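You operate a simulated robot arm through the tools that you are given. There is no shell and no other tool. Be economical: measure what you need, move in short steps, check, and stop when the job is done.

Carry out the task below with a simulated robot arm. There is one attempt and no reset: what you move stays moved.

JOB
Shut the creased pouch from the lit panel in the held-goods box.
Fine: three white pouches lie on the panel; lamp on and its dial at 90 % before you pick; lamp off after; the other two stay.

It is judged by the outcome, as a careful person would: the job done as asked, and still so three seconds after it is handed in. It fails if anything else is knocked over, pushed out of place, dropped, spilled or broken.

ROBOT AND FRAMES
A 7-joint arm with a two-finger parallel gripper on a trunk, on a base that drives. Base frame: it is fixed to the floor where the robot stands at the start and does not move with it; the origin is under the middle of the robot, x ahead of it, y to its left, z up. Readings come in mm, degrees, newtons and seconds.
With the tool pointing down near the work surface it reaches from about 260 to 600 mm from the robot's upright axis, wherever it stands. Its first joint turns from -166.0 to 166.0 degrees. Places, roughly: green lamp button [700, 0, 900]; grey lamp dial [700, -100, 900]; inside of the held-goods box [500, 300, 900]; yellow box lid [500, 300, 1000]. Payload 3.4 kg.
The TCP is the grasp point between the finger pads, 30 mm short of the fingertips. In the tool frame z runs along the fingers and y along their closing line. The gripper opens to 94 mm. The fingers are 28 mm wide and 10 mm thick; the gripper's body (50 by 96 mm) begins 55 mm behind the TCP.
Orientation is told as [roll, pitch, yaw] about the base's x, y, z axes, in that order, counted from this pose: with the fingers straight down and closing along the base's y, the tool's x points along the base's -x, its y along +y and its z along -z.

CONTROLS
- The arm moves only by the tool play_rows. Its argument "series" is a list of rows, each a list of 3 entries, a list of its own where there are three numbers: the shift along the tool's x, y, z in mm, then the turn, a rotation vector about the tool's x, y, z in degrees, then the opening, from 0 (shut) to 1 (fully open). In form: [[[tx, ty, tz], [wx, wy, wz], fingers], ...]. A call has 1 to 10 rows; each row shifts and turns the commanded pose from where the row before left it, along the tool's axes as they then stand. Rows are played at 5 a second. More than 50 mm and 8.6 degrees between two rows, or a gripper value outside its range, and nothing of the call is played. Where a pose cannot be reached the arm comes as near as it can. A force on the tool above 70 N (or 10 N above the force at the start of the call, whichever is more), or a blocked arm, ends the call early, and 0.2 s more pass. The fingers move at their own pace (about 72 mm/s each) and stop on an object; they squeeze with about 30 N. The grip force told is the motor's: it shows also when the fingers shut on nothing. Time passes only in rows, and 0.2 s behind the last, so rows that do not move let the fingers close. It gives the time, the measured TCP pose, the force on the tool (base axes), the opening and the grip force at its end, in the units of the frame above (readings bear some noise), with the torque about the TCP (base axes, N m) and any sound that the robot's microphone picked up.
- Cameras (640 x 400 px; columns grow to the right, rows downward): "scene" is now at [27.2, 114.1, 1647.3]; the picture's right is [-0.27, -0.96, 0.00], its down [-0.65, 0.18, -0.74] and it looks along [0.71, -0.20, -0.67] (base axes); focal length 290 px, centre (320, 200). "wrist" rides on the gripper at [76, 14, -103] in the tool frame; the picture's right is [-0.18, 0.98, 0.00], its down [-0.75, -0.14, -0.64] and it looks along [-0.63, -0.12, 0.77] (tool axes); focal length 243 px, centre (320, 200). There is no depth. A picture from a camera that has moved, and an enlarged one, comes with that camera's place and axes in the base frame and with its lens. The place of the scene camera against the robot may be out by one fixed shift of up to 25 mm in any direction.
- capture(camera): a new picture of that camera. It takes no simulated time.
- slide_trunk(by): slides the trunk up (or, below 0, down) by that many mm; the arm and the scene camera ride with it, the base frame stays. It gives what a move gives, with no picture.
- drive_base(legs): drives the robot by 1 to 6 legs, each [ahead, left, turn to the left] in mm, mm and degrees, along the robot's own axes; the way and the turn of a leg run together, so that a leg with both is an arc; at most 1500 mm and 180 degrees a leg. The arm and the cameras ride along, it lands a little off, and it stops where it bumps. It gives what a move gives.
- aim_head(pan, tilt): turns the head with the scene camera to pan (to the left, within 155 degrees either way) and tilt (down, from -29 to 69), counted from straight ahead of the robot. It gives what a move gives.
- enlarge(camera, box): a new picture of the part [left, top, right, bottom] of that camera's present view, enlarged. It takes no simulated time.
- finish_job(): hands the job in; it is judged then, once.

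Go step by step. Nothing tells you exact positions but the pictures and the camera data: compare them with the known pose of the tool, close in by small moves and look again before you grip or let go. The budget is 120 turns and 78 pictures, counting those below and the enlarged ones. Unless the task says otherwise, let go and move clear before handing in, and close with one line.

The tools are called after ">>>" as a command line: name --argument value ..., lists and objects as JSON in quotes. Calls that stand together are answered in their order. play_rows: Moves the arm, as the interface text tells. Its arguments: {"type":"object","properties":{"series":{"type":"array"}},"required":["series"]} The other tools are called the same way: slide_trunk (by) slides the trunk up or down; drive_base (legs) drives the base; aim_head (pan, tilt) turns the head that bears the scene camera; capture (camera) takes a picture; enlarge (camera, box) takes an enlarged picture of a part of a camera's view; finish_job () hands the job in.

At the start:

```text
time_s: 0.0
eef_pos: [310.4, -83.0, 1401.5]
tcp_rot: [0.0, 0.0, -0.1]
ft_force: [0.6, -0.6, 1.0]
moment: [-0.04, 0.0, 0.05]
gripper_width: 93.9
grip_force: 0.0
trunk travel left (down, up): [-300.0, 86.0]
robot x, y, heading: [0.5, -0.6, -0.1]
head pan, tilt: [-15.6, 42.3]
```

scene: 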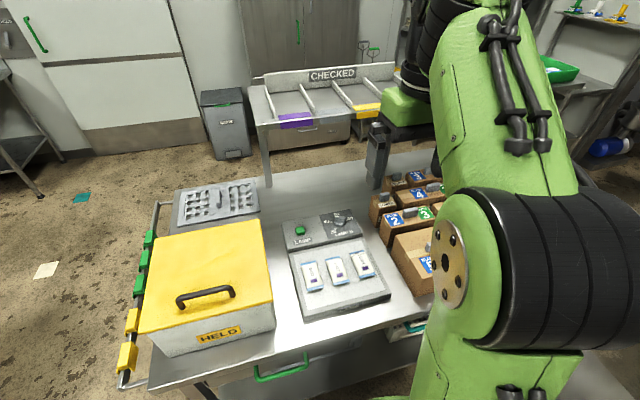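
wrist: 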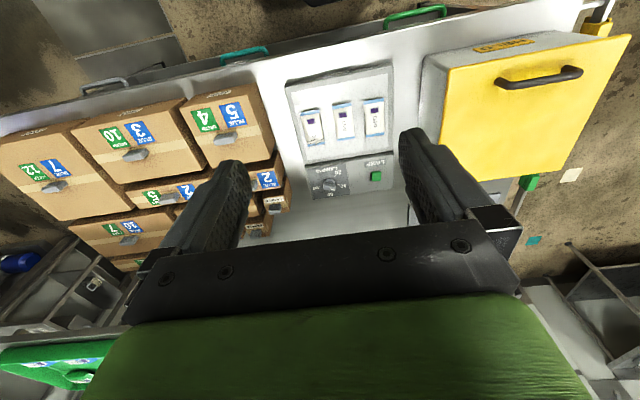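

I see the HELD box with its yellow lid on the left, and the panel with three pouches, a green lamp button and a dial in the middle. I will look closer first.

>>> enlarge --camera "scene" --box '[270, 200, 400, 320]'

>>> enlarge --camera "wrist" --box '[270, 60, 410, 210]'

>>> enlarge --camera "scene" --box '[110, 170, 290, 390]'

```text
3.33 times, centred on (335, 260) of scene
camera zoom: at [27.2, 114.1, 1647.3], right [-0.27, -0.96, 0.0], down [-0.65, 0.18, -0.74], along [0.71, -0.2, -0.67], focal length 966 px, centre (270, 0)
```

zoom: 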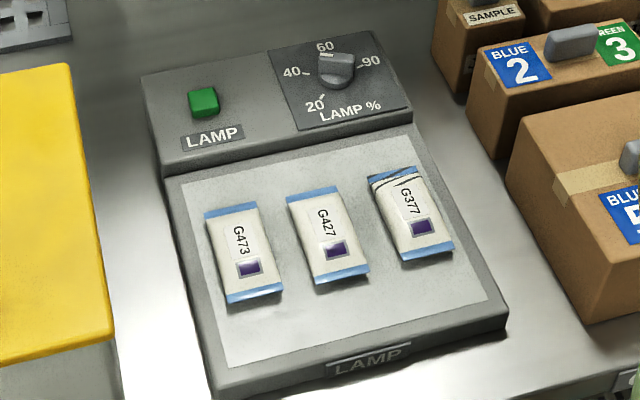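

```text
2.67 times, centred on (340, 135) of wrist
camera zoom: at [233.4, -66.9, 1504.4], right [0.18, 0.98, 0.0], down [0.75, -0.14, 0.64], along [0.63, -0.12, -0.77], focal length 647 px, centre (267, 373)
```

zoom: 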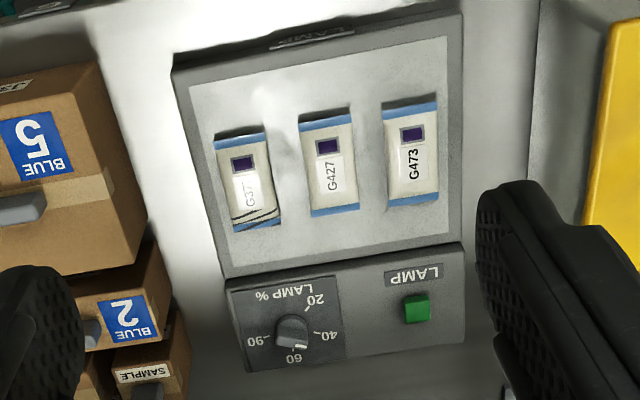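

```text
1.82 times, centred on (200, 280) of scene
camera zoom: at [27.2, 114.1, 1647.3], right [-0.27, -0.96, 0.0], down [-0.65, 0.18, -0.74], along [0.71, -0.2, -0.67], focal length 527 px, centre (538, 54)
```

zoom: 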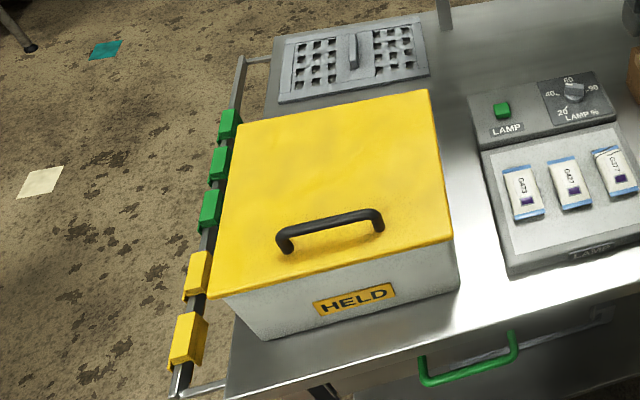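

The button (about 670–690, 0–20) is beyond the 600 mm reach, so I will drive ahead a little with the arm held high. Then I will look again.

>>> drive_base --legs '[[130, 0, 0]]'

>>> aim_head --pan 0 --tilt 55

>>> capture --camera "scene"

>>> capture --camera "wrist"

```text
time_s: 1.3
eef_pos: [440.5, -82.1, 1401.9]
tcp_rot: [0.0, 0.1, 0.1]
ft_force: [0.4, -0.2, -0.7]
moment: [0.02, 0.01, -0.03]
gripper_width: 94.1
grip_force: 0.1
trunk travel left (down, up): [-300.0, 86.0]
robot x, y, heading: [130.6, -1.1, 0.3]
head pan, tilt: [-15.6, 42.3]
```

```text
time_s: 2.1
eef_pos: [438.8, -83.0, 1402.2]
tcp_rot: [-0.1, -0.1, 0.1]
ft_force: [0.5, 0.0, 0.0]
moment: [0.04, -0.04, -0.04]
gripper_width: 94.1
grip_force: 0.1
trunk travel left (down, up): [-300.0, 86.0]
robot x, y, heading: [128.9, -4.6, 0.2]
head pan, tilt: [0.0, 55.0]
```

```text
72 pictures are left
camera scene: at [147.6, 136.6, 1630.0], right [0.0, -1.0, 0.0], down [-0.82, 0.0, -0.57], along [0.57, 0.0, -0.82], focal length 290 px, centre (320, 200)
```

scene: 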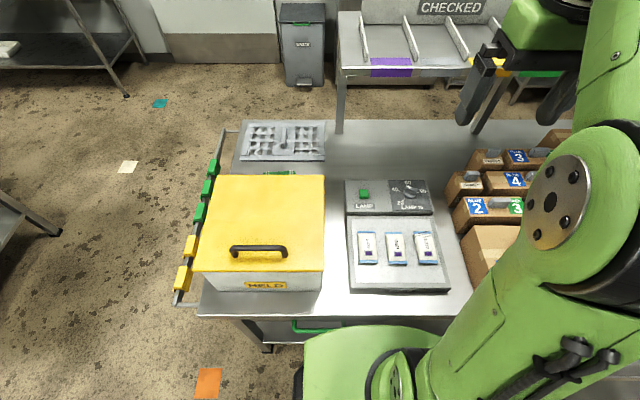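

```text
71 pictures are left
camera wrist: at [362.3, -66.6, 1504.4], right [0.18, 0.98, 0.0], down [0.75, -0.14, 0.64], along [0.63, -0.12, -0.77], focal length 243 px, centre (320, 200)
```

wrist: 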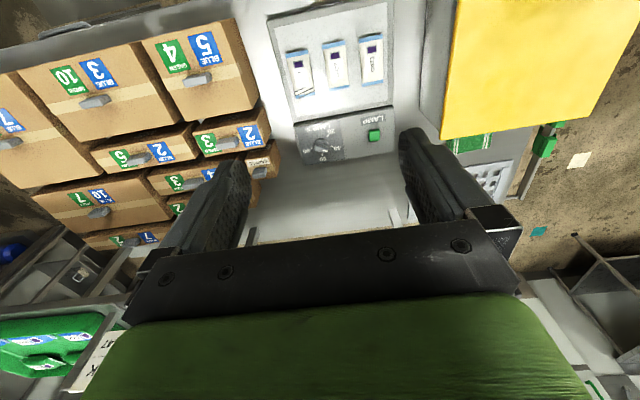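

The two wrist views put the button at about (666, 22, 900) and the dial at about (666, -121, 910). I will move above the button with the fingers shut, stop short and look.

>>> play_rows --series '[[[-22, 10, 38], [0, 0, 0], 1], [[-22, 10, 38], [0, 0, 0], 1], [[-22, 10, 38], [0, 0, 0], 0.5], [[-22, 10, 38], [0, 0, 0], 0], [[-22, 10, 38], [0, 0, 0], 0], [[-22, 10, 38], [0, 0, 0], 0], [[-22, 10, 38], [0, 0, 0], 0], [[-22, 10, 38], [0, 0, 0], 0], [[-22, 10, 38], [0, 0, 0], 0], [[-22, 10, 20], [0, 0, 0], 0]]'

>>> capture --camera "wrist"

```text
time_s: 4.3
eef_pos: [661.0, 21.8, 1038.1]
tcp_rot: [0.0, 0.0, 0.1]
ft_force: [0.0, 0.0, 0.6]
moment: [0.01, 0.03, 0.03]
gripper_width: 0.0
grip_force: 30.4
trunk travel left (down, up): [-300.0, 86.0]
robot x, y, heading: [126.6, -0.3, -0.0]
head pan, tilt: [0.0, 55.0]
```

```text
70 pictures are left
camera wrist: at [584.0, 36.0, 1142.0], right [0.18, 0.98, 0.0], down [0.75, -0.14, 0.64], along [0.63, -0.12, -0.77], focal length 243 px, centre (320, 200)
```

wrist: 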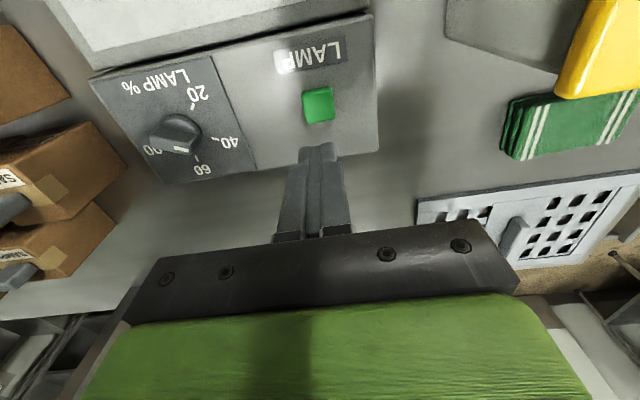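

The button sits at about (662, 19, 900), nearly under the fingers. I will go down and press gently in short steps.

>>> play_rows --series '[[[-1, -3, 45], [0, 0, 0], 0], [[0, 0, 45], [0, 0, 0], 0], [[0, 0, 6], [0, 0, 0], 0]]'

>>> enlarge --camera "wrist" --box '[220, 40, 420, 240]'

```text
time_s: 5.1
eef_pos: [660.1, 16.9, 943.8]
tcp_rot: [-0.1, -0.1, 0.1]
ft_force: [-1.9, 0.5, 7.6]
moment: [0.02, 0.07, 0.04]
gripper_width: 0.0
grip_force: 30.1
trunk travel left (down, up): [-300.0, 86.0]
robot x, y, heading: [129.9, 5.0, -0.1]
head pan, tilt: [0.0, 55.0]
heard: click
```

```text
2.00 times, centred on (320, 140) of wrist
camera zoom: at [583.1, 31.4, 1047.2], right [0.18, 0.98, 0.0], down [0.75, -0.14, 0.64], along [0.63, -0.12, -0.77], focal length 485 px, centre (320, 320)
```

zoom: 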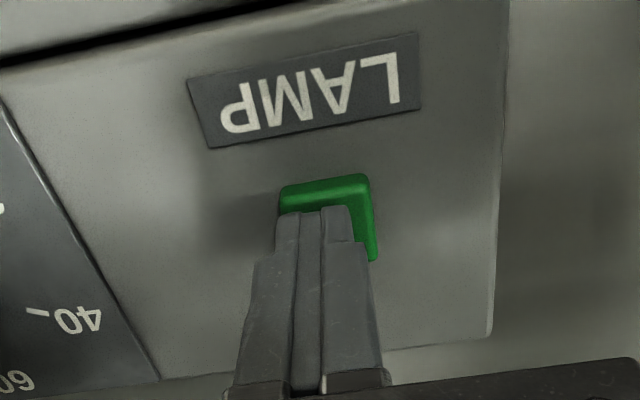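

A click sounded on contact, with the button top at about z 914. I will lift away and check that the panel is lit.

>>> play_rows --series '[[[0, 0, -40], [0, 0, 0], 0], [[0, -25, -40], [0, 0, 0], 0], [[0, -45, -10], [0, 0, 0], 0.4], [[0, -45, 0], [0, 0, 0], 0.6], [[0, -20, 0], [0, 0, 0], 0.6]]'

>>> capture --camera "wrist"

>>> enlarge --camera "scene" --box '[330, 170, 460, 300]'

```text
time_s: 6.3
eef_pos: [660.2, -119.4, 1034.0]
tcp_rot: [0.0, -0.1, 0.0]
ft_force: [0.4, -0.3, -0.4]
moment: [-0.04, -0.01, 0.01]
gripper_width: 56.5
grip_force: 0.1
trunk travel left (down, up): [-300.0, 86.0]
robot x, y, heading: [127.7, -2.6, 0.0]
head pan, tilt: [0.0, 55.0]
```

```text
68 pictures are left
camera wrist: at [583.0, -104.2, 1137.6], right [0.18, 0.98, 0.0], down [0.75, -0.14, 0.64], along [0.63, -0.12, -0.77], focal length 243 px, centre (320, 200)
```

wrist: 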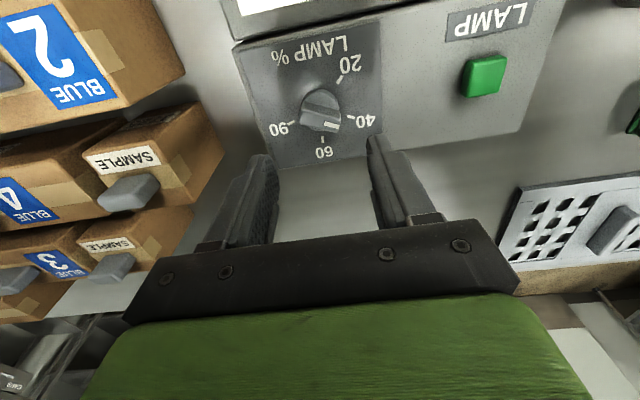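

```text
3.08 times, centred on (395, 235) of scene
camera zoom: at [148.3, 136.3, 1629.9], right [0.0, -1.0, 0.0], down [-0.82, 0.0, -0.57], along [0.57, 0.0, -0.82], focal length 892 px, centre (89, 92)
```

zoom: 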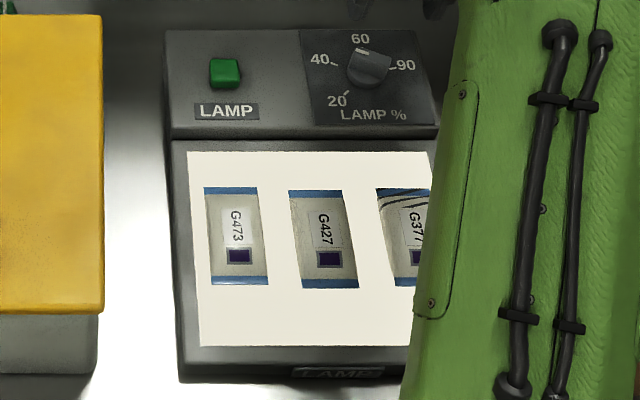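

The lamp is on. Now I will look closely at the dial.

>>> enlarge --camera "wrist" --box '[230, 30, 410, 180]'

```text
2.67 times, centred on (320, 105) of wrist
camera zoom: at [583.0, -104.2, 1137.6], right [0.18, 0.98, 0.0], down [0.75, -0.14, 0.64], along [0.63, -0.12, -0.77], focal length 647 px, centre (320, 453)
```

zoom: 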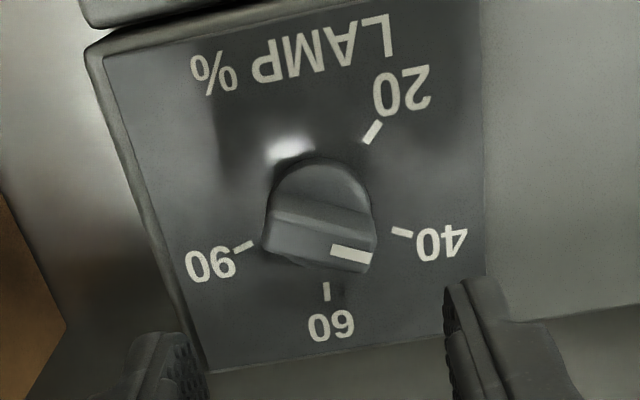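

The pointer sits near 40 %, so it needs about 140° clockwise to reach 90. I will check the knob's shape from the scene side and yaw the gripper across the bar.

>>> enlarge --camera "scene" --box '[385, 175, 425, 215]'

>>> play_rows --series '[[[0, 0, 0], [0, 0, -8], 0.6], [[0, 0, 0], [0, 0, -8], 0.6], [[0, 0, 0], [0, 0, -8], 0.6], [[0, 0, 0], [0, 0, -8], 0.6], [[0, 0, 0], [0, 0, -8], 0.6], [[0, 0, 0], [0, 0, -8], 0.6], [[0, 0, 0], [0, 0, -8], 0.6], [[0, 0, 0], [0, 0, -8], 0.6]]'

>>> capture --camera "wrist"

```text
10.00 times, centred on (405, 195) of scene
camera zoom: at [148.3, 136.3, 1629.9], right [0.0, -1.0, 0.0], down [-0.82, 0.0, -0.57], along [0.57, 0.0, -0.82], focal length 2897 px, centre (-530, 250)
```

zoom: 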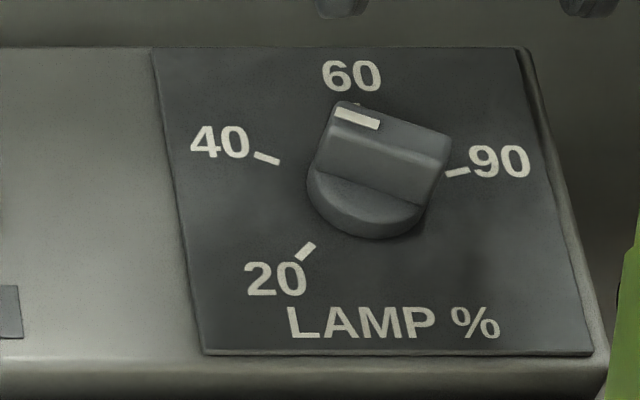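

```text
time_s: 8.1
eef_pos: [659.9, -119.6, 1032.8]
tcp_rot: [0.0, 0.0, 64.2]
ft_force: [0.0, 0.0, -0.2]
moment: [0.0, 0.02, 0.01]
gripper_width: 56.5
grip_force: 0.0
trunk travel left (down, up): [-300.0, 86.0]
robot x, y, heading: [131.0, 3.1, 0.1]
head pan, tilt: [0.0, 55.0]
```

```text
64 pictures are left
camera wrist: at [614.0, -181.5, 1136.0], right [-0.81, 0.59, 0.0], down [0.45, 0.62, 0.64], along [0.38, 0.52, -0.77], focal length 243 px, centre (320, 200)
```

wrist: 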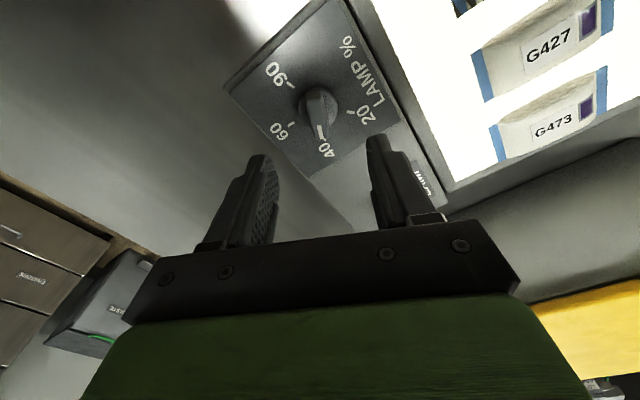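

>>> enlarge --camera "wrist" --box '[220, 20, 420, 170]'

```text
2.67 times, centred on (320, 95) of wrist
camera zoom: at [614.0, -181.5, 1136.0], right [-0.81, 0.59, 0.0], down [0.45, 0.62, 0.64], along [0.38, 0.52, -0.77], focal length 647 px, centre (320, 480)
```

zoom: 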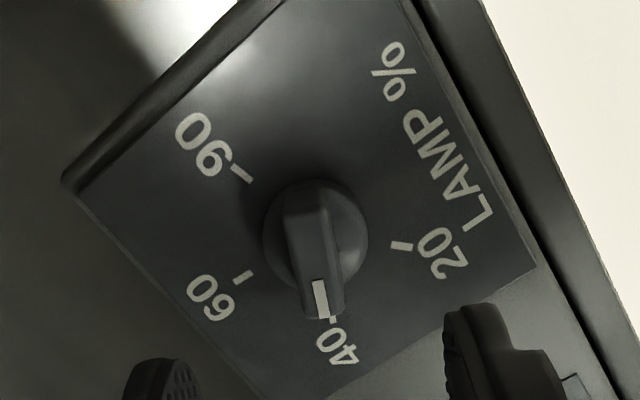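

The pointer is at 40, the knob centre is about (662, -119), and its bar lies at about 64°, matching the gripper. I will descend straddling the bar until the tips feel the knob's base.

>>> play_rows --series '[[[-1, -2, 30], [0, 0, 0], 0.32], [[0, 0, 30], [0, 0, 0], 0.32], [[0, 0, 8], [0, 0, 0], 0.32], [[0, 0, 4], [0, 0, 0], 0.32], [[0, 0, 3], [0, 0, 0], 0.32], [[0, 0, 3], [0, 0, 0], 0.32]]'

>>> enlarge --camera "wrist" --box '[220, 80, 420, 230]'

```text
time_s: 9.5
eef_pos: [662.9, -120.3, 954.1]
tcp_rot: [0.1, 0.0, 64.0]
ft_force: [0.0, 0.7, 0.6]
moment: [0.01, -0.03, 0.0]
gripper_width: 30.3
grip_force: 0.0
trunk travel left (down, up): [-300.0, 86.0]
robot x, y, heading: [129.6, -2.3, 0.1]
head pan, tilt: [0.0, 55.0]
```

```text
2.67 times, centred on (320, 155) of wrist
camera zoom: at [616.3, -181.5, 1058.0], right [-0.8, 0.6, 0.0], down [0.46, 0.62, 0.64], along [0.38, 0.52, -0.77], focal length 647 px, centre (320, 320)
```

zoom: 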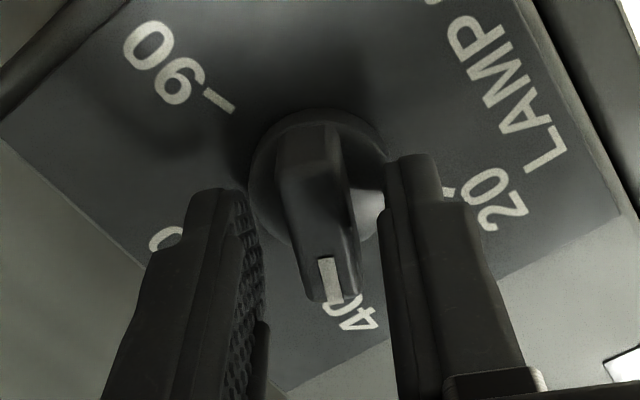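

The fingers straddle the bar well. I will go a little deeper, feeling for the base.

>>> play_rows --series '[[[0, 0, 2], [0, 0, 0], 0.32], [[0, 0, 2], [0, 0, 0], 0.32], [[0, 0, 2], [0, 0, 0], 0.32], [[0, 0, 1], [0, 0, 0], 0.32]]'

>>> enlarge --camera "wrist" --box '[220, 80, 420, 230]'

```text
time_s: 10.5
eef_pos: [662.3, -119.6, 949.5]
tcp_rot: [-0.1, 0.0, 64.1]
ft_force: [0.3, 1.1, 4.8]
moment: [-0.04, -0.08, 0.0]
gripper_width: 30.2
grip_force: 0.0
trunk travel left (down, up): [-300.0, 86.0]
robot x, y, heading: [129.6, 1.8, -0.1]
head pan, tilt: [0.0, 55.0]
```

```text
2.67 times, centred on (320, 155) of wrist
camera zoom: at [615.4, -180.9, 1052.1], right [-0.8, 0.6, 0.0], down [0.46, 0.62, 0.64], along [0.38, 0.52, -0.77], focal length 647 px, centre (320, 320)
```

zoom: 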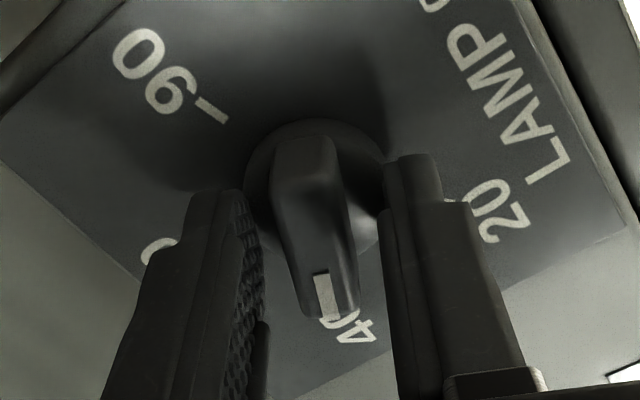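

The tips touch the base at z 919.5. I will raise slightly and grip the bar.

>>> play_rows --series '[[[0, 0, -3], [0, 0, 0], 0.32], [[0, 0, 0], [0, 0, 0], 0], [[0, 0, 0], [0, 0, 0], 0], [[0, 0, 0], [0, 0, 0], 0]]'

```text
time_s: 11.5
eef_pos: [662.4, -120.7, 950.6]
tcp_rot: [0.1, 0.1, 64.0]
ft_force: [0.1, -0.4, -4.5]
moment: [0.07, -0.19, -0.04]
gripper_width: 13.8
grip_force: 45.1
trunk travel left (down, up): [-300.0, 86.0]
robot x, y, heading: [130.2, -0.0, -0.0]
head pan, tilt: [0.0, 55.0]
```

I hold the bar (13.8 mm). Now I will turn it clockwise.

>>> play_rows --series '[[[0, 0, 0], [0, 0, 8], 0], [[0, 0, 0], [0, 0, 8], 0], [[0, 0, 0], [0, 0, 8], 0], [[0, 0, 0], [0, 0, 8], 0], [[0, 0, 0], [0, 0, 8], 0], [[0, 0, 0], [0, 0, 8], 0], [[0, 0, 0], [0, 0, 8], 0], [[0, 0, 0], [0, 0, 8], 0]]'

>>> enlarge --camera "wrist" --box '[220, 80, 420, 230]'

```text
time_s: 13.3
eef_pos: [662.8, -121.9, 951.0]
tcp_rot: [0.0, 0.1, -0.2]
ft_force: [-0.9, -1.3, -10.3]
moment: [-0.14, -1.02, 0.0]
gripper_width: 14.0
grip_force: 44.8
trunk travel left (down, up): [-300.0, 86.0]
robot x, y, heading: [126.5, 1.0, 0.0]
head pan, tilt: [0.0, 55.0]
```

```text
2.67 times, centred on (320, 155) of wrist
camera zoom: at [586.5, -104.8, 1053.9], right [0.19, 0.98, 0.0], down [0.75, -0.14, 0.64], along [0.63, -0.12, -0.77], focal length 647 px, centre (320, 320)
```

zoom: 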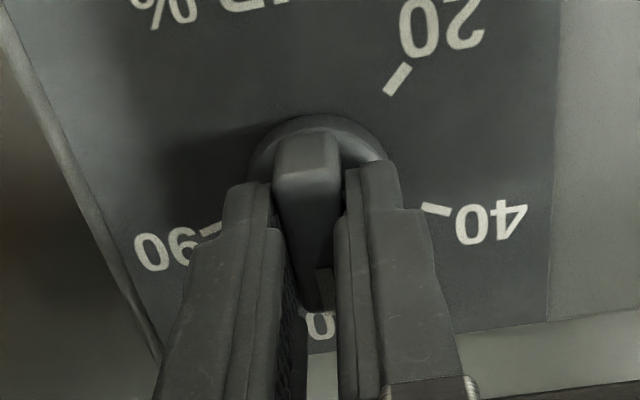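

The dial is passing 60. I will go on to about -72° and check.

>>> play_rows --series '[[[0, 0, 1], [0, 0, 8], 0], [[0, 0, 0], [0, 0, 8], 0], [[0, 0, 0], [0, 0, 8], 0], [[0, 0, 0], [0, 0, 8], 0], [[0, 0, 0], [0, 0, 8], 0], [[0, 0, 0], [0, 0, 8], 0], [[0, 0, 0], [0, 0, 8], 0], [[0, 0, 0], [0, 0, 8], 0], [[0, 0, 0], [0, 0, 6], 0]]'

>>> enlarge --camera "wrist" --box '[220, 80, 420, 230]'

>>> enlarge --camera "scene" --box '[380, 170, 440, 220]'

```text
time_s: 15.3
eef_pos: [663.2, -119.9, 950.6]
tcp_rot: [0.1, -0.1, -70.1]
ft_force: [0.7, -3.7, 8.8]
moment: [-1.13, -0.3, -0.04]
gripper_width: 13.7
grip_force: 44.7
trunk travel left (down, up): [-300.0, 86.0]
robot x, y, heading: [126.2, -4.6, -0.1]
head pan, tilt: [0.0, 55.0]
```

```text
2.67 times, centred on (320, 155) of wrist
camera zoom: at [649.4, -43.1, 1053.6], right [0.99, 0.16, 0.0], down [0.12, -0.76, 0.64], along [0.11, -0.63, -0.77], focal length 647 px, centre (320, 320)
```

zoom: 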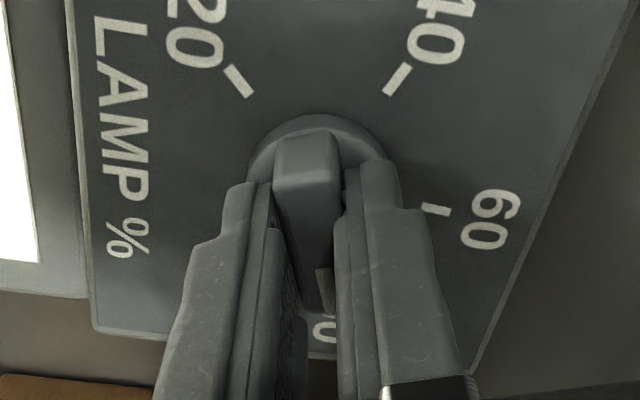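

```text
8.00 times, centred on (410, 195) of scene
camera zoom: at [147.0, 136.3, 1629.9], right [0.0, -1.0, 0.0], down [-0.82, 0.0, -0.57], along [0.57, 0.0, -0.82], focal length 2318 px, centre (-400, 240)
```

zoom: 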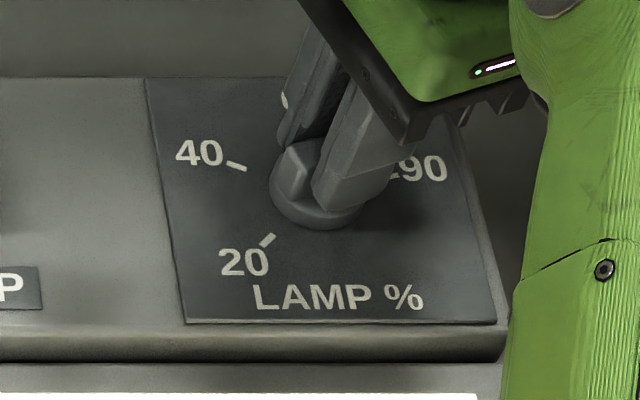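

The dial looks near 90. I will let go, lift and check the pointer.

>>> play_rows --series '[[[0, 0, 0], [0, 0, 0], 0.4], [[0, 0, 0], [0, 0, 0], 0.4], [[0, 0, -40], [0, 0, 0], 0.5], [[0, 0, -40], [0, 0, 0], 0.6]]'

>>> enlarge --camera "wrist" --box '[220, 20, 420, 170]'

>>> enlarge --camera "scene" --box '[380, 170, 440, 220]'

```text
time_s: 16.3
eef_pos: [663.2, -118.4, 1031.1]
tcp_rot: [0.0, 0.1, -69.9]
ft_force: [0.4, -0.2, 0.3]
moment: [0.0, 0.01, -0.02]
gripper_width: 56.6
grip_force: 0.0
trunk travel left (down, up): [-300.0, 86.0]
robot x, y, heading: [130.3, -1.8, -0.1]
head pan, tilt: [0.0, 55.0]
```

```text
2.67 times, centred on (320, 95) of wrist
camera zoom: at [649.5, -41.1, 1134.4], right [0.99, 0.16, 0.0], down [0.13, -0.76, 0.64], along [0.1, -0.63, -0.77], focal length 647 px, centre (320, 480)
```

zoom: 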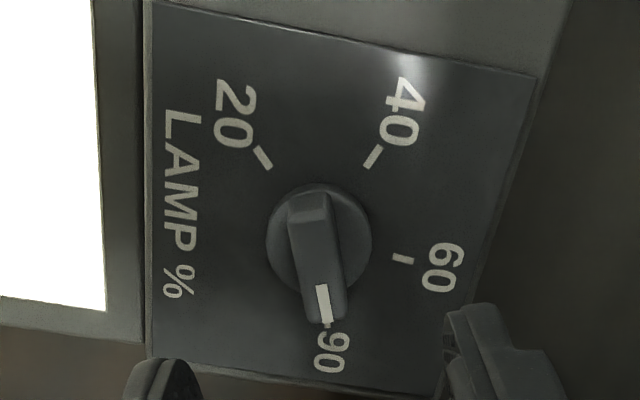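

```text
8.00 times, centred on (410, 195) of scene
camera zoom: at [147.6, 136.8, 1629.9], right [0.0, -1.0, 0.0], down [-0.82, 0.0, -0.57], along [0.57, 0.0, -0.82], focal length 2318 px, centre (-400, 240)
```

zoom: 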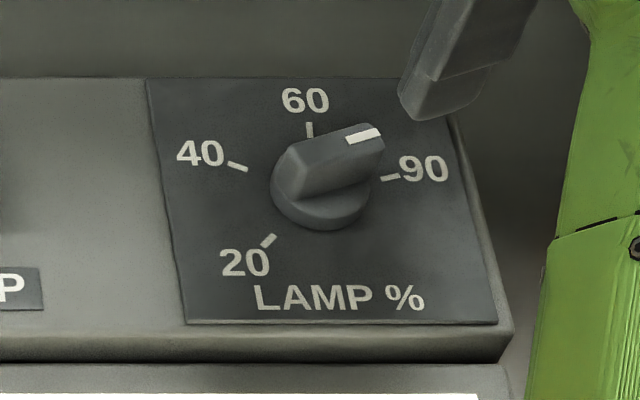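

By geometry the ticks lie at 135°, 65°, -5° and -75°, so 90 % means a bar yaw of -75° and I am at -70°. I will regrip and add 5°.

>>> play_rows --series '[[[0, 0, 40], [0, 0, 0], 0.4], [[0, 0, 30], [0, 0, 0], 0.35], [[0, 0, 9.5], [0, 0, 0], 0.32], [[0, 0, 0], [0, 0, 0], 0], [[0, 0, 0], [0, 0, 0], 0], [[0, 0, 0], [0, 0, 0], 0], [[0, 0, 0], [0, 0, 5], 0], [[0, 0, 0], [0, 0, 0], 0]]'

>>> play_rows --series '[[[0, 0, 0], [0, 0, 0], 0.4], [[0, 0, 0], [0, 0, 0], 0.4], [[0, 0, -40], [0, 0, 0], 0.5], [[0, 0, -40], [0, 0, 0], 0.6]]'

>>> enlarge --camera "wrist" --box '[220, 20, 420, 170]'

>>> enlarge --camera "scene" --box '[380, 170, 440, 220]'

```text
time_s: 18.1
eef_pos: [662.5, -119.3, 950.4]
tcp_rot: [0.0, 0.1, -75.1]
ft_force: [-2.1, 1.3, -5.7]
moment: [-0.17, -0.12, 0.01]
gripper_width: 13.7
grip_force: 44.8
trunk travel left (down, up): [-300.0, 86.0]
robot x, y, heading: [131.7, 0.6, 0.2]
head pan, tilt: [0.0, 55.0]
```

```text
time_s: 19.1
eef_pos: [662.4, -120.9, 1031.5]
tcp_rot: [0.0, -0.1, -74.9]
ft_force: [-0.1, -1.0, 0.4]
moment: [0.02, 0.01, 0.0]
gripper_width: 56.4
grip_force: 0.0
trunk travel left (down, up): [-300.0, 86.0]
robot x, y, heading: [130.4, 0.9, 0.1]
head pan, tilt: [0.0, 55.0]
```

```text
2.67 times, centred on (320, 95) of wrist
camera zoom: at [656.4, -41.7, 1134.8], right [1.0, 0.08, 0.0], down [0.06, -0.76, 0.64], along [0.05, -0.64, -0.77], focal length 647 px, centre (320, 480)
```

zoom: 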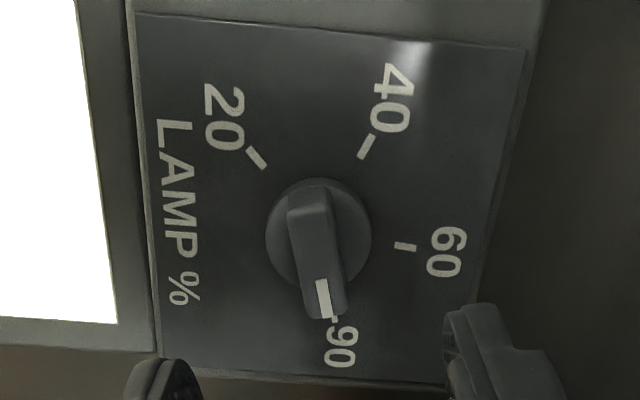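

```text
8.00 times, centred on (410, 195) of scene
camera zoom: at [147.8, 136.8, 1629.9], right [0.0, -1.0, 0.0], down [-0.82, 0.0, -0.57], along [0.57, 0.0, -0.82], focal length 2318 px, centre (-400, 240)
```

zoom: 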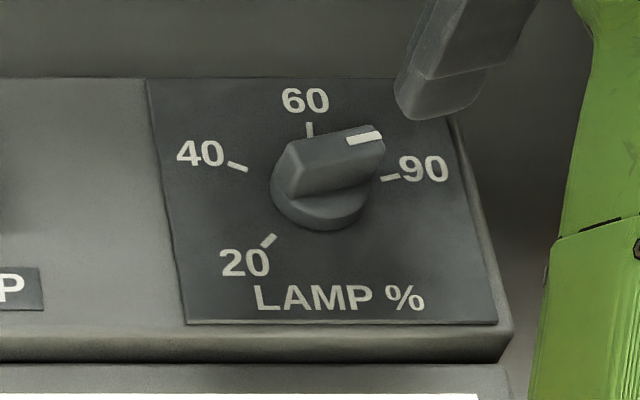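

The pointer now lies on 90. Next I will turn the tool back and view the pouches on the lit panel.

>>> play_rows --series '[[[0, 0, -10], [0, 0, -7.5], 0.6], [[0, 0, -10], [0, 0, -7.5], 0.6], [[0, 0, -10], [0, 0, -7.5], 0.6], [[0, 0, -10], [0, 0, -7.5], 0.6], [[0, 0, -10], [0, 0, -7.5], 0.6], [[0, 0, -10], [0, 0, -7.5], 0.6], [[0, 0, -10], [0, 0, -7.5], 0.6], [[0, 0, -10], [0, 0, -7.5], 0.6], [[0, 0, -10], [0, 0, -7.5], 0.6], [[0, 0, -10], [0, 0, -7.5], 0.6]]'

>>> play_rows --series '[[[40, 20, 0], [0, 0, 0], 0.6], [[40, 25, 0], [0, 0, 0], 0.6], [[30, 25, 0], [0, 0, 0], 0.6]]'

>>> capture --camera "wrist"

>>> capture --camera "scene"

```text
time_s: 21.3
eef_pos: [662.0, -118.3, 1130.2]
tcp_rot: [0.0, 0.0, 0.1]
ft_force: [0.2, 0.4, 0.8]
moment: [0.0, 0.02, -0.01]
gripper_width: 56.5
grip_force: 0.0
trunk travel left (down, up): [-300.0, 86.0]
robot x, y, heading: [125.9, 0.2, 0.4]
head pan, tilt: [0.0, 55.0]
```

```text
time_s: 22.1
eef_pos: [550.1, -49.5, 1133.9]
tcp_rot: [-0.2, -0.1, 0.0]
ft_force: [-0.2, 0.7, 0.3]
moment: [-0.02, -0.03, -0.01]
gripper_width: 56.3
grip_force: 0.0
trunk travel left (down, up): [-300.0, 86.0]
robot x, y, heading: [126.6, 0.9, -0.0]
head pan, tilt: [0.0, 55.0]
```

```text
53 pictures are left
camera wrist: at [473.6, -34.1, 1235.9], right [0.18, 0.98, 0.0], down [0.75, -0.14, 0.64], along [0.63, -0.12, -0.77], focal length 243 px, centre (320, 200)
```

wrist: 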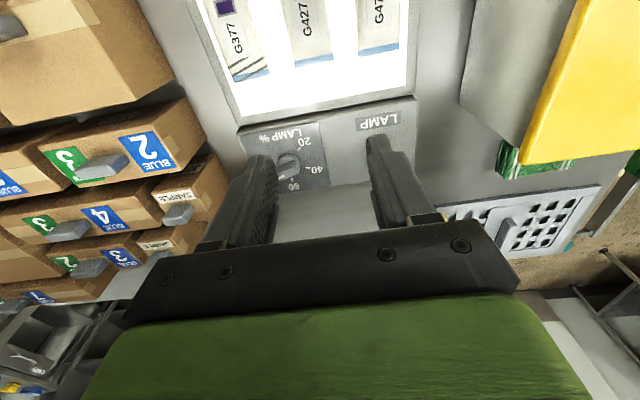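

```text
52 pictures are left
camera scene: at [146.5, 137.7, 1629.8], right [0.0, -1.0, 0.0], down [-0.82, 0.0, -0.57], along [0.57, 0.0, -0.82], focal length 290 px, centre (320, 200)
```

scene: 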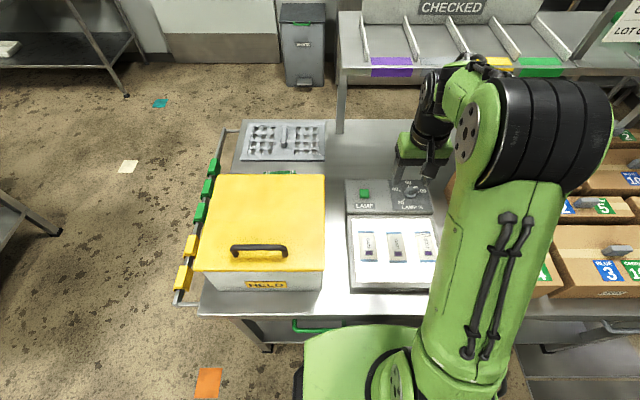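

The pouches lie nearer the robot than the wrist view shows well, so I will pull back and look again.

>>> play_rows --series '[[[40, 0, -10], [0, 0, 0], 0.6], [[40, 0, -10], [0, 0, 0], 0.6], [[40, 0, 0], [0, 0, 0], 0.6]]'

>>> capture --camera "wrist"

>>> enlarge --camera "wrist" --box '[210, 20, 420, 170]'

>>> enlarge --camera "scene" --box '[340, 205, 450, 295]'

```text
time_s: 22.9
eef_pos: [430.3, -49.0, 1150.6]
tcp_rot: [-0.1, -0.1, 0.0]
ft_force: [-0.9, 0.7, -0.4]
moment: [0.03, -0.02, 0.01]
gripper_width: 56.4
grip_force: 0.2
trunk travel left (down, up): [-300.0, 86.0]
robot x, y, heading: [130.3, 2.4, -0.1]
head pan, tilt: [0.0, 55.0]
```

```text
51 pictures are left
camera wrist: at [353.1, -33.2, 1255.3], right [0.18, 0.98, 0.0], down [0.75, -0.14, 0.64], along [0.63, -0.12, -0.77], focal length 243 px, centre (320, 200)
```

wrist: 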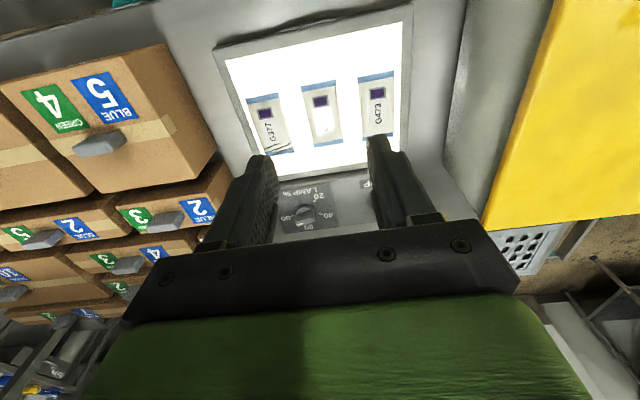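

```text
2.67 times, centred on (315, 95) of wrist
camera zoom: at [353.1, -33.2, 1255.3], right [0.18, 0.98, 0.0], down [0.75, -0.14, 0.64], along [0.63, -0.12, -0.77], focal length 647 px, centre (333, 480)
```

zoom: 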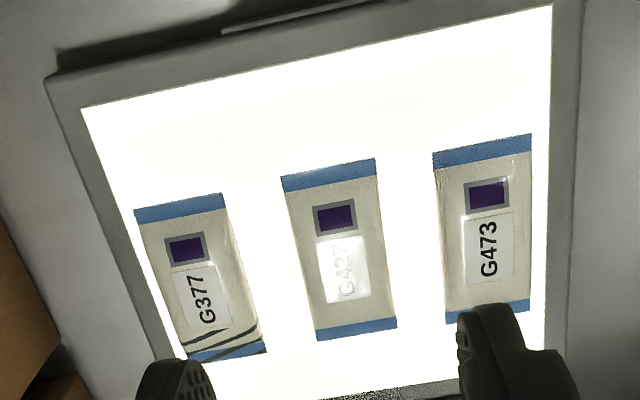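

```text
4.44 times, centred on (395, 250) of scene
camera zoom: at [145.7, 136.8, 1629.9], right [0.0, -1.0, 0.0], down [-0.82, 0.0, -0.57], along [0.57, 0.0, -0.82], focal length 1288 px, centre (-13, -22)
```

zoom: 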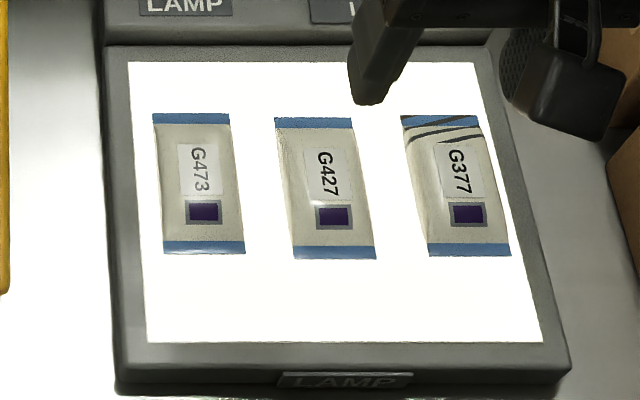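

G377 shows dark crease lines across its far seal. I will zoom in on all three to be sure.

>>> enlarge --camera "scene" --box '[405, 225, 432, 252]'

>>> enlarge --camera "scene" --box '[355, 225, 407, 268]'

```text
14.81 times, centred on (418, 238) of scene
camera zoom: at [145.7, 136.8, 1629.9], right [0.0, -1.0, 0.0], down [-0.82, 0.0, -0.57], along [0.57, 0.0, -0.82], focal length 4292 px, centre (-1139, -370)
```

zoom: 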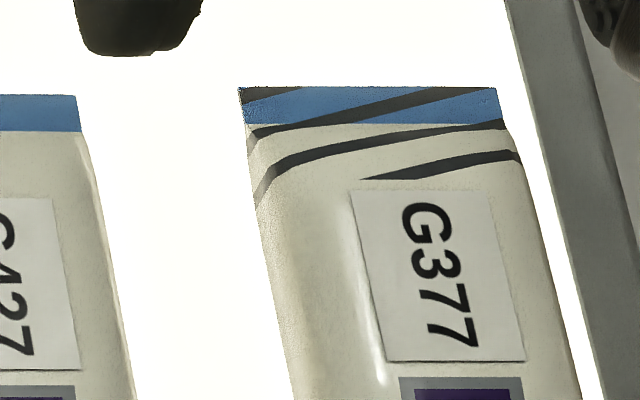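

```text
9.30 times, centred on (381, 246) of scene
camera zoom: at [145.7, 136.8, 1629.9], right [0.0, -1.0, 0.0], down [-0.82, 0.0, -0.57], along [0.57, 0.0, -0.82], focal length 2695 px, centre (-247, -233)
```

zoom: 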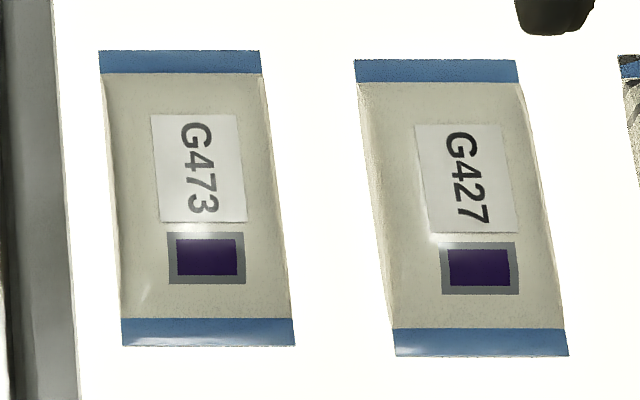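

G377 is the creased pouch. Next is the lid: the handle seems to be near (405, 294), so I will move above it and measure with the wrist camera.

>>> play_rows --series '[[[3, 34, -8], [0, 0, 0], 0.6], [[3, 34, -8], [0, 0, 0], 0.6], [[3, 34, -8], [0, 0, 0], 0.6], [[3, 34, -8], [0, 0, 0], 0.6], [[3, 34, -8], [0, 0, 0], 0.6], [[3, 34, -8], [0, 0, 0], 0.6], [[3, 34, -8], [0, 0, 0], 0.6], [[3, 34, -8], [0, 0, 0], 0.6], [[3, 34, -8], [0, 0, 0], 0.6], [[3, 34, -8], [0, 0, 0], 0.6]]'

>>> capture --camera "wrist"

>>> capture --camera "scene"

```text
time_s: 25.1
eef_pos: [399.6, 294.7, 1230.0]
tcp_rot: [-0.1, 0.0, 0.1]
ft_force: [0.1, -0.2, -0.6]
moment: [-0.04, -0.03, -0.06]
gripper_width: 56.1
grip_force: 0.0
trunk travel left (down, up): [-300.0, 86.0]
robot x, y, heading: [131.5, -1.1, 0.3]
head pan, tilt: [0.0, 55.0]
```

```text
46 pictures are left
camera wrist: at [324.1, 310.1, 1332.9], right [0.18, 0.98, 0.0], down [0.75, -0.14, 0.64], along [0.63, -0.12, -0.77], focal length 243 px, centre (320, 200)
```

wrist: 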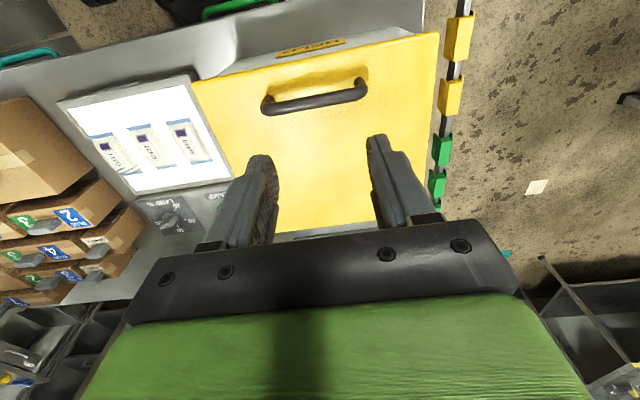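

```text
45 pictures are left
camera scene: at [148.1, 138.7, 1629.7], right [0.0, -1.0, 0.0], down [-0.82, 0.0, -0.57], along [0.57, 0.0, -0.82], focal length 290 px, centre (320, 200)
```

scene: 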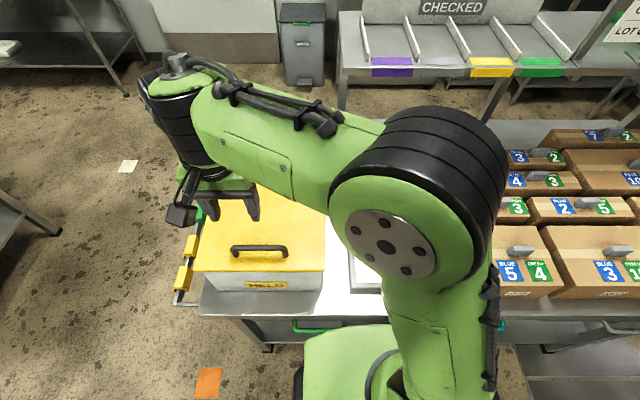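

The handle bar runs along y at about (420, 288, 1020). I will turn the gripper 90° so it closes across the bar, and come lower to measure.

>>> play_rows --series '[[[0, 0, 8], [0, 0, -8.5], 0.6], [[0, 0, 8], [0, 0, -8.5], 0.6], [[0, 0, 8], [0, 0, -8.5], 0.6], [[0, 0, 8], [0, 0, -8.5], 0.6], [[0, 0, 8], [0, 0, -8.5], 0.6], [[0, 0, 8], [0, 0, -8.5], 0.6], [[0, 0, 8], [0, 0, -8.5], 0.6], [[0, 0, 8], [0, 0, -8.5], 0.6], [[0, 0, 8], [0, 0, -8.5], 0.6], [[0, 0, 8], [0, 0, -8.5], 0.6]]'

>>> play_rows --series '[[[0, 0, 10], [0, 0, -5], 0.6], [[5, 20, 20], [0, 0, 0], 0.6]]'

>>> capture --camera "wrist"

```text
time_s: 27.3
eef_pos: [403.2, 291.0, 1151.0]
tcp_rot: [0.1, 0.0, 85.2]
ft_force: [0.9, -0.1, 0.7]
moment: [0.02, 0.03, 0.0]
gripper_width: 56.3
grip_force: 0.0
trunk travel left (down, up): [-300.0, 86.0]
robot x, y, heading: [129.2, -0.5, -0.0]
head pan, tilt: [0.0, 55.0]
```

```text
time_s: 27.9
eef_pos: [381.8, 283.7, 1121.3]
tcp_rot: [0.1, 0.1, 90.1]
ft_force: [0.0, 0.5, 0.2]
moment: [-0.01, 0.02, 0.03]
gripper_width: 56.3
grip_force: 0.1
trunk travel left (down, up): [-300.0, 86.0]
robot x, y, heading: [129.9, 4.3, -0.0]
head pan, tilt: [0.0, 55.0]
```

```text
44 pictures are left
camera wrist: at [367.3, 208.8, 1224.0], right [-0.98, 0.18, 0.0], down [0.14, 0.75, 0.64], along [0.12, 0.63, -0.77], focal length 243 px, centre (320, 200)
```

wrist: 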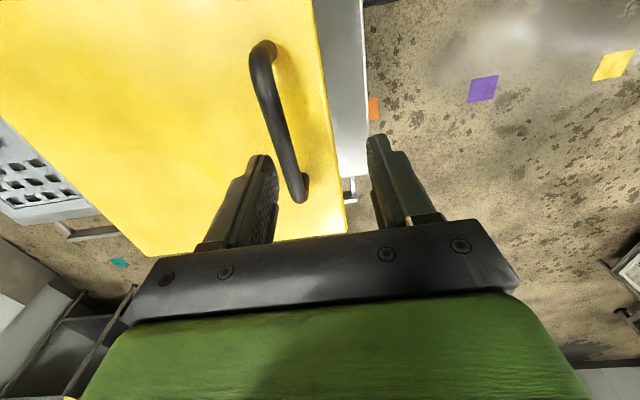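

The bar's centre is at about (417, 287, 1033). I will align over it and descend with the fingers straddling it.

>>> play_rows --series '[[[-2, -35, 0], [0, 0, 0], 0.6], [[0, 0, 30], [0, 0, 0], 0.6]]'

>>> capture --camera "wrist"

```text
time_s: 28.5
eef_pos: [417.8, 286.1, 1091.1]
tcp_rot: [0.0, 0.0, 90.1]
ft_force: [-0.3, 0.0, -1.4]
moment: [0.01, -0.03, 0.01]
gripper_width: 56.4
grip_force: 0.0
trunk travel left (down, up): [-300.0, 86.0]
robot x, y, heading: [130.0, -3.6, 0.0]
head pan, tilt: [0.0, 55.0]
```

```text
43 pictures are left
camera wrist: at [402.9, 211.4, 1194.3], right [-0.98, 0.18, 0.0], down [0.14, 0.75, 0.64], along [0.12, 0.63, -0.77], focal length 243 px, centre (320, 200)
```

wrist: 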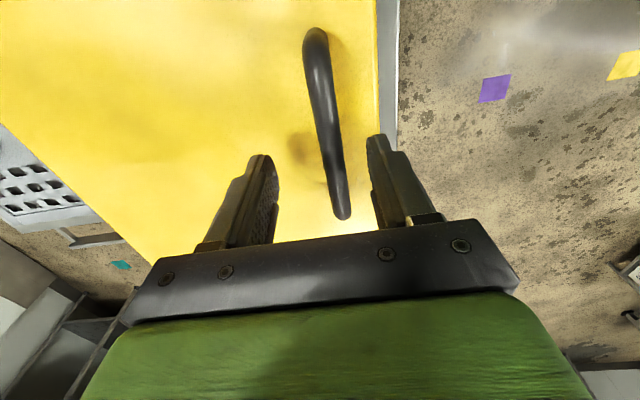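

The bar passes between the fingers. I will go down.

>>> play_rows --series '[[[0, 0, 25], [0, 0, 0], 0.6], [[0, 0, 15], [0, 0, 0], 0.6], [[0, 0, 4], [0, 0, 0], 0.6], [[0, 0, 4], [0, 0, 0], 0.6], [[0, 0, 0], [0, 0, 0], 0.6]]'

>>> capture --camera "wrist"

```text
time_s: 29.3
eef_pos: [418.6, 286.0, 1056.4]
tcp_rot: [-0.8, -1.0, 90.0]
ft_force: [-4.6, -8.9, 40.3]
moment: [-0.82, 1.5, 0.09]
gripper_width: 59.1
grip_force: 2.2
trunk travel left (down, up): [-300.0, 86.0]
robot x, y, heading: [129.9, 1.5, 0.4]
head pan, tilt: [0.0, 55.0]
stopped in row 4: the force on the tool passed its limit at 82 N (the readings are from after the stop); the commanded pose is now the measured one
```

```text
42 pictures are left
camera wrist: at [402.7, 209.5, 1157.6], right [-0.98, 0.18, -0.01], down [0.13, 0.74, 0.66], along [0.13, 0.64, -0.76], focal length 243 px, centre (320, 200)
```

wrist: 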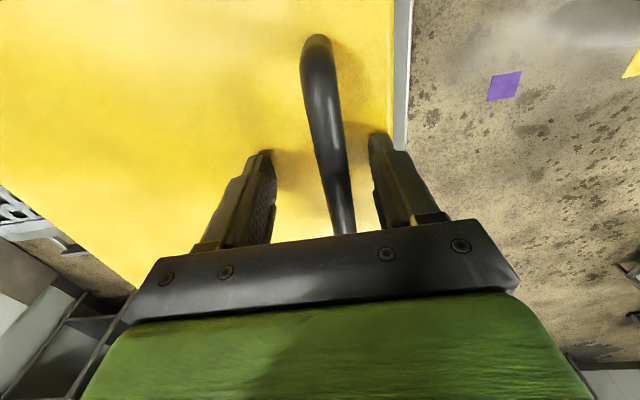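

The tips touched the lid at z≈1026. I will back off 5 mm and close on the bar.

>>> play_rows --series '[[[0, 0, -5], [0, 0, 0], 0.6], [[0, 0, 0], [0, 0, 0], 0.3], [[0, 0, 0], [0, 0, 0], 0], [[0, 0, 0], [0, 0, 0], 0], [[0, 0, 0], [0, 0, 0], 0]]'

>>> capture --camera "wrist"

```text
time_s: 30.5
eef_pos: [411.5, 288.8, 1059.3]
tcp_rot: [-0.3, -0.5, 90.5]
ft_force: [-39.0, -2.1, 4.0]
moment: [-0.38, 0.21, -0.4]
gripper_width: 18.1
grip_force: 45.1
trunk travel left (down, up): [-300.0, 86.0]
robot x, y, heading: [128.3, -3.7, 0.0]
head pan, tilt: [0.0, 55.0]
```

```text
41 pictures are left
camera wrist: at [395.3, 212.7, 1161.0], right [-0.98, 0.18, 0.0], down [0.13, 0.75, 0.65], along [0.12, 0.64, -0.76], focal length 243 px, centre (320, 200)
```

wrist: 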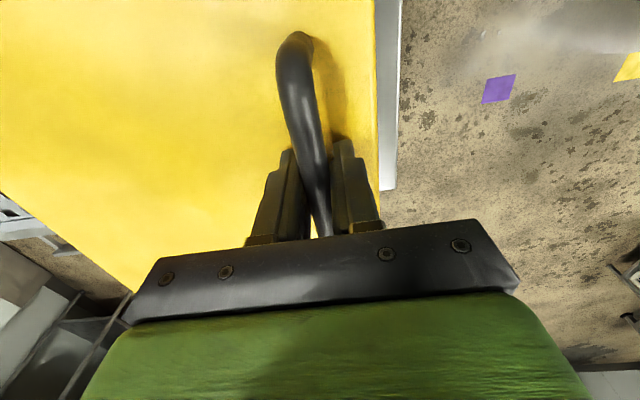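

I hold the bar, but it sits a few mm nearer than commanded, so I will relax the sideways strain. Then I will try a small lift.

>>> play_rows --series '[[[0, 7, 0], [0, 0, 0], 0], [[0, 0, 0], [0, 0, 0], 0]]'

>>> play_rows --series '[[[0, 0, -8], [0, 0, 0], 0], [[0, 0, -8], [0, 0, 0], 0], [[0, 0, -8], [0, 0, 0], 0]]'

>>> capture --camera "scene"

```text
time_s: 31.1
eef_pos: [410.0, 289.2, 1059.3]
tcp_rot: [-0.8, -0.7, 90.0]
ft_force: [-20.6, 2.1, 3.0]
moment: [-1.09, 0.02, 0.05]
gripper_width: 18.2
grip_force: 45.2
trunk travel left (down, up): [-300.0, 86.0]
robot x, y, heading: [128.0, -2.4, 0.2]
head pan, tilt: [0.0, 55.0]
```

```text
time_s: 31.9
eef_pos: [415.1, 288.4, 1081.1]
tcp_rot: [-0.8, -0.7, 89.8]
ft_force: [1.1, 3.3, -4.8]
moment: [-0.31, 0.55, 0.16]
gripper_width: 18.1
grip_force: 45.0
trunk travel left (down, up): [-300.0, 86.0]
robot x, y, heading: [130.8, -2.1, 0.1]
head pan, tilt: [0.0, 55.0]
```

```text
40 pictures are left
camera scene: at [148.9, 138.0, 1629.7], right [0.0, -1.0, 0.0], down [-0.82, 0.0, -0.57], along [0.57, 0.0, -0.82], focal length 290 px, centre (320, 200)
```

scene: 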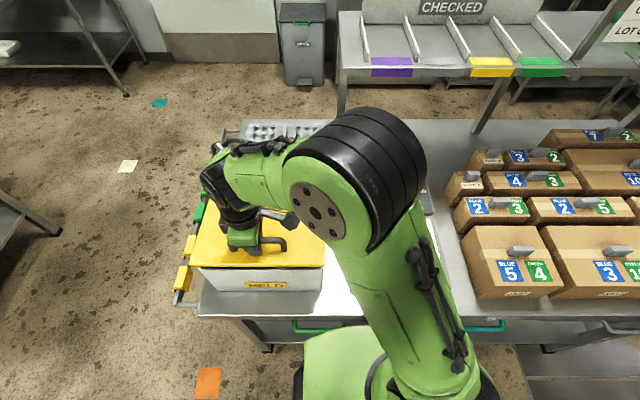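

The lid followed with little force. I will check whether it hinges or lifts off.

>>> enlarge --camera "scene" --box '[160, 170, 340, 310]'

>>> capture --camera "wrist"

```text
2.86 times, centred on (250, 240) of scene
camera zoom: at [148.9, 138.0, 1629.7], right [0.0, -1.0, 0.0], down [-0.82, 0.0, -0.57], along [0.57, 0.0, -0.82], focal length 828 px, centre (520, 86)
```

zoom: 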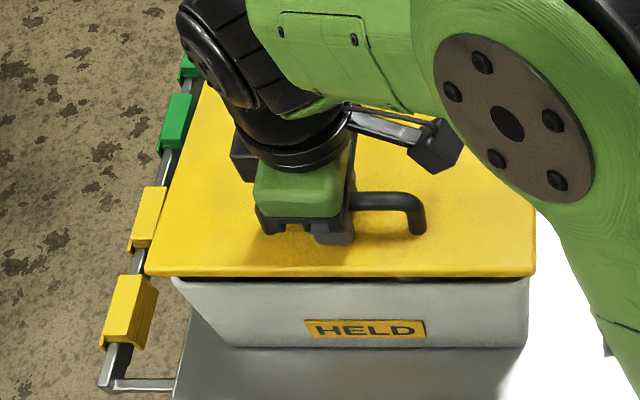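

```text
38 pictures are left
camera wrist: at [399.1, 212.5, 1183.4], right [-0.98, 0.19, -0.01], down [0.14, 0.75, 0.65], along [0.13, 0.64, -0.76], focal length 243 px, centre (320, 200)
```

wrist: 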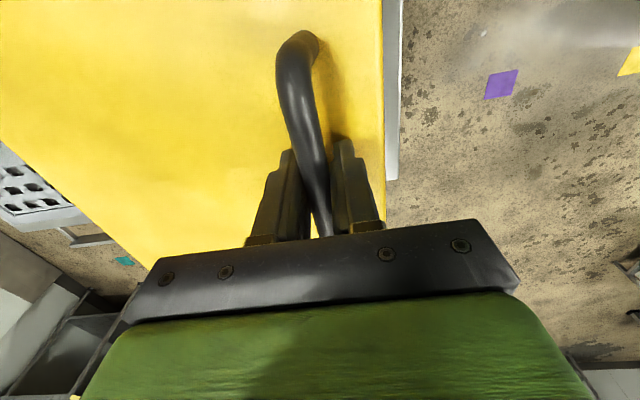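

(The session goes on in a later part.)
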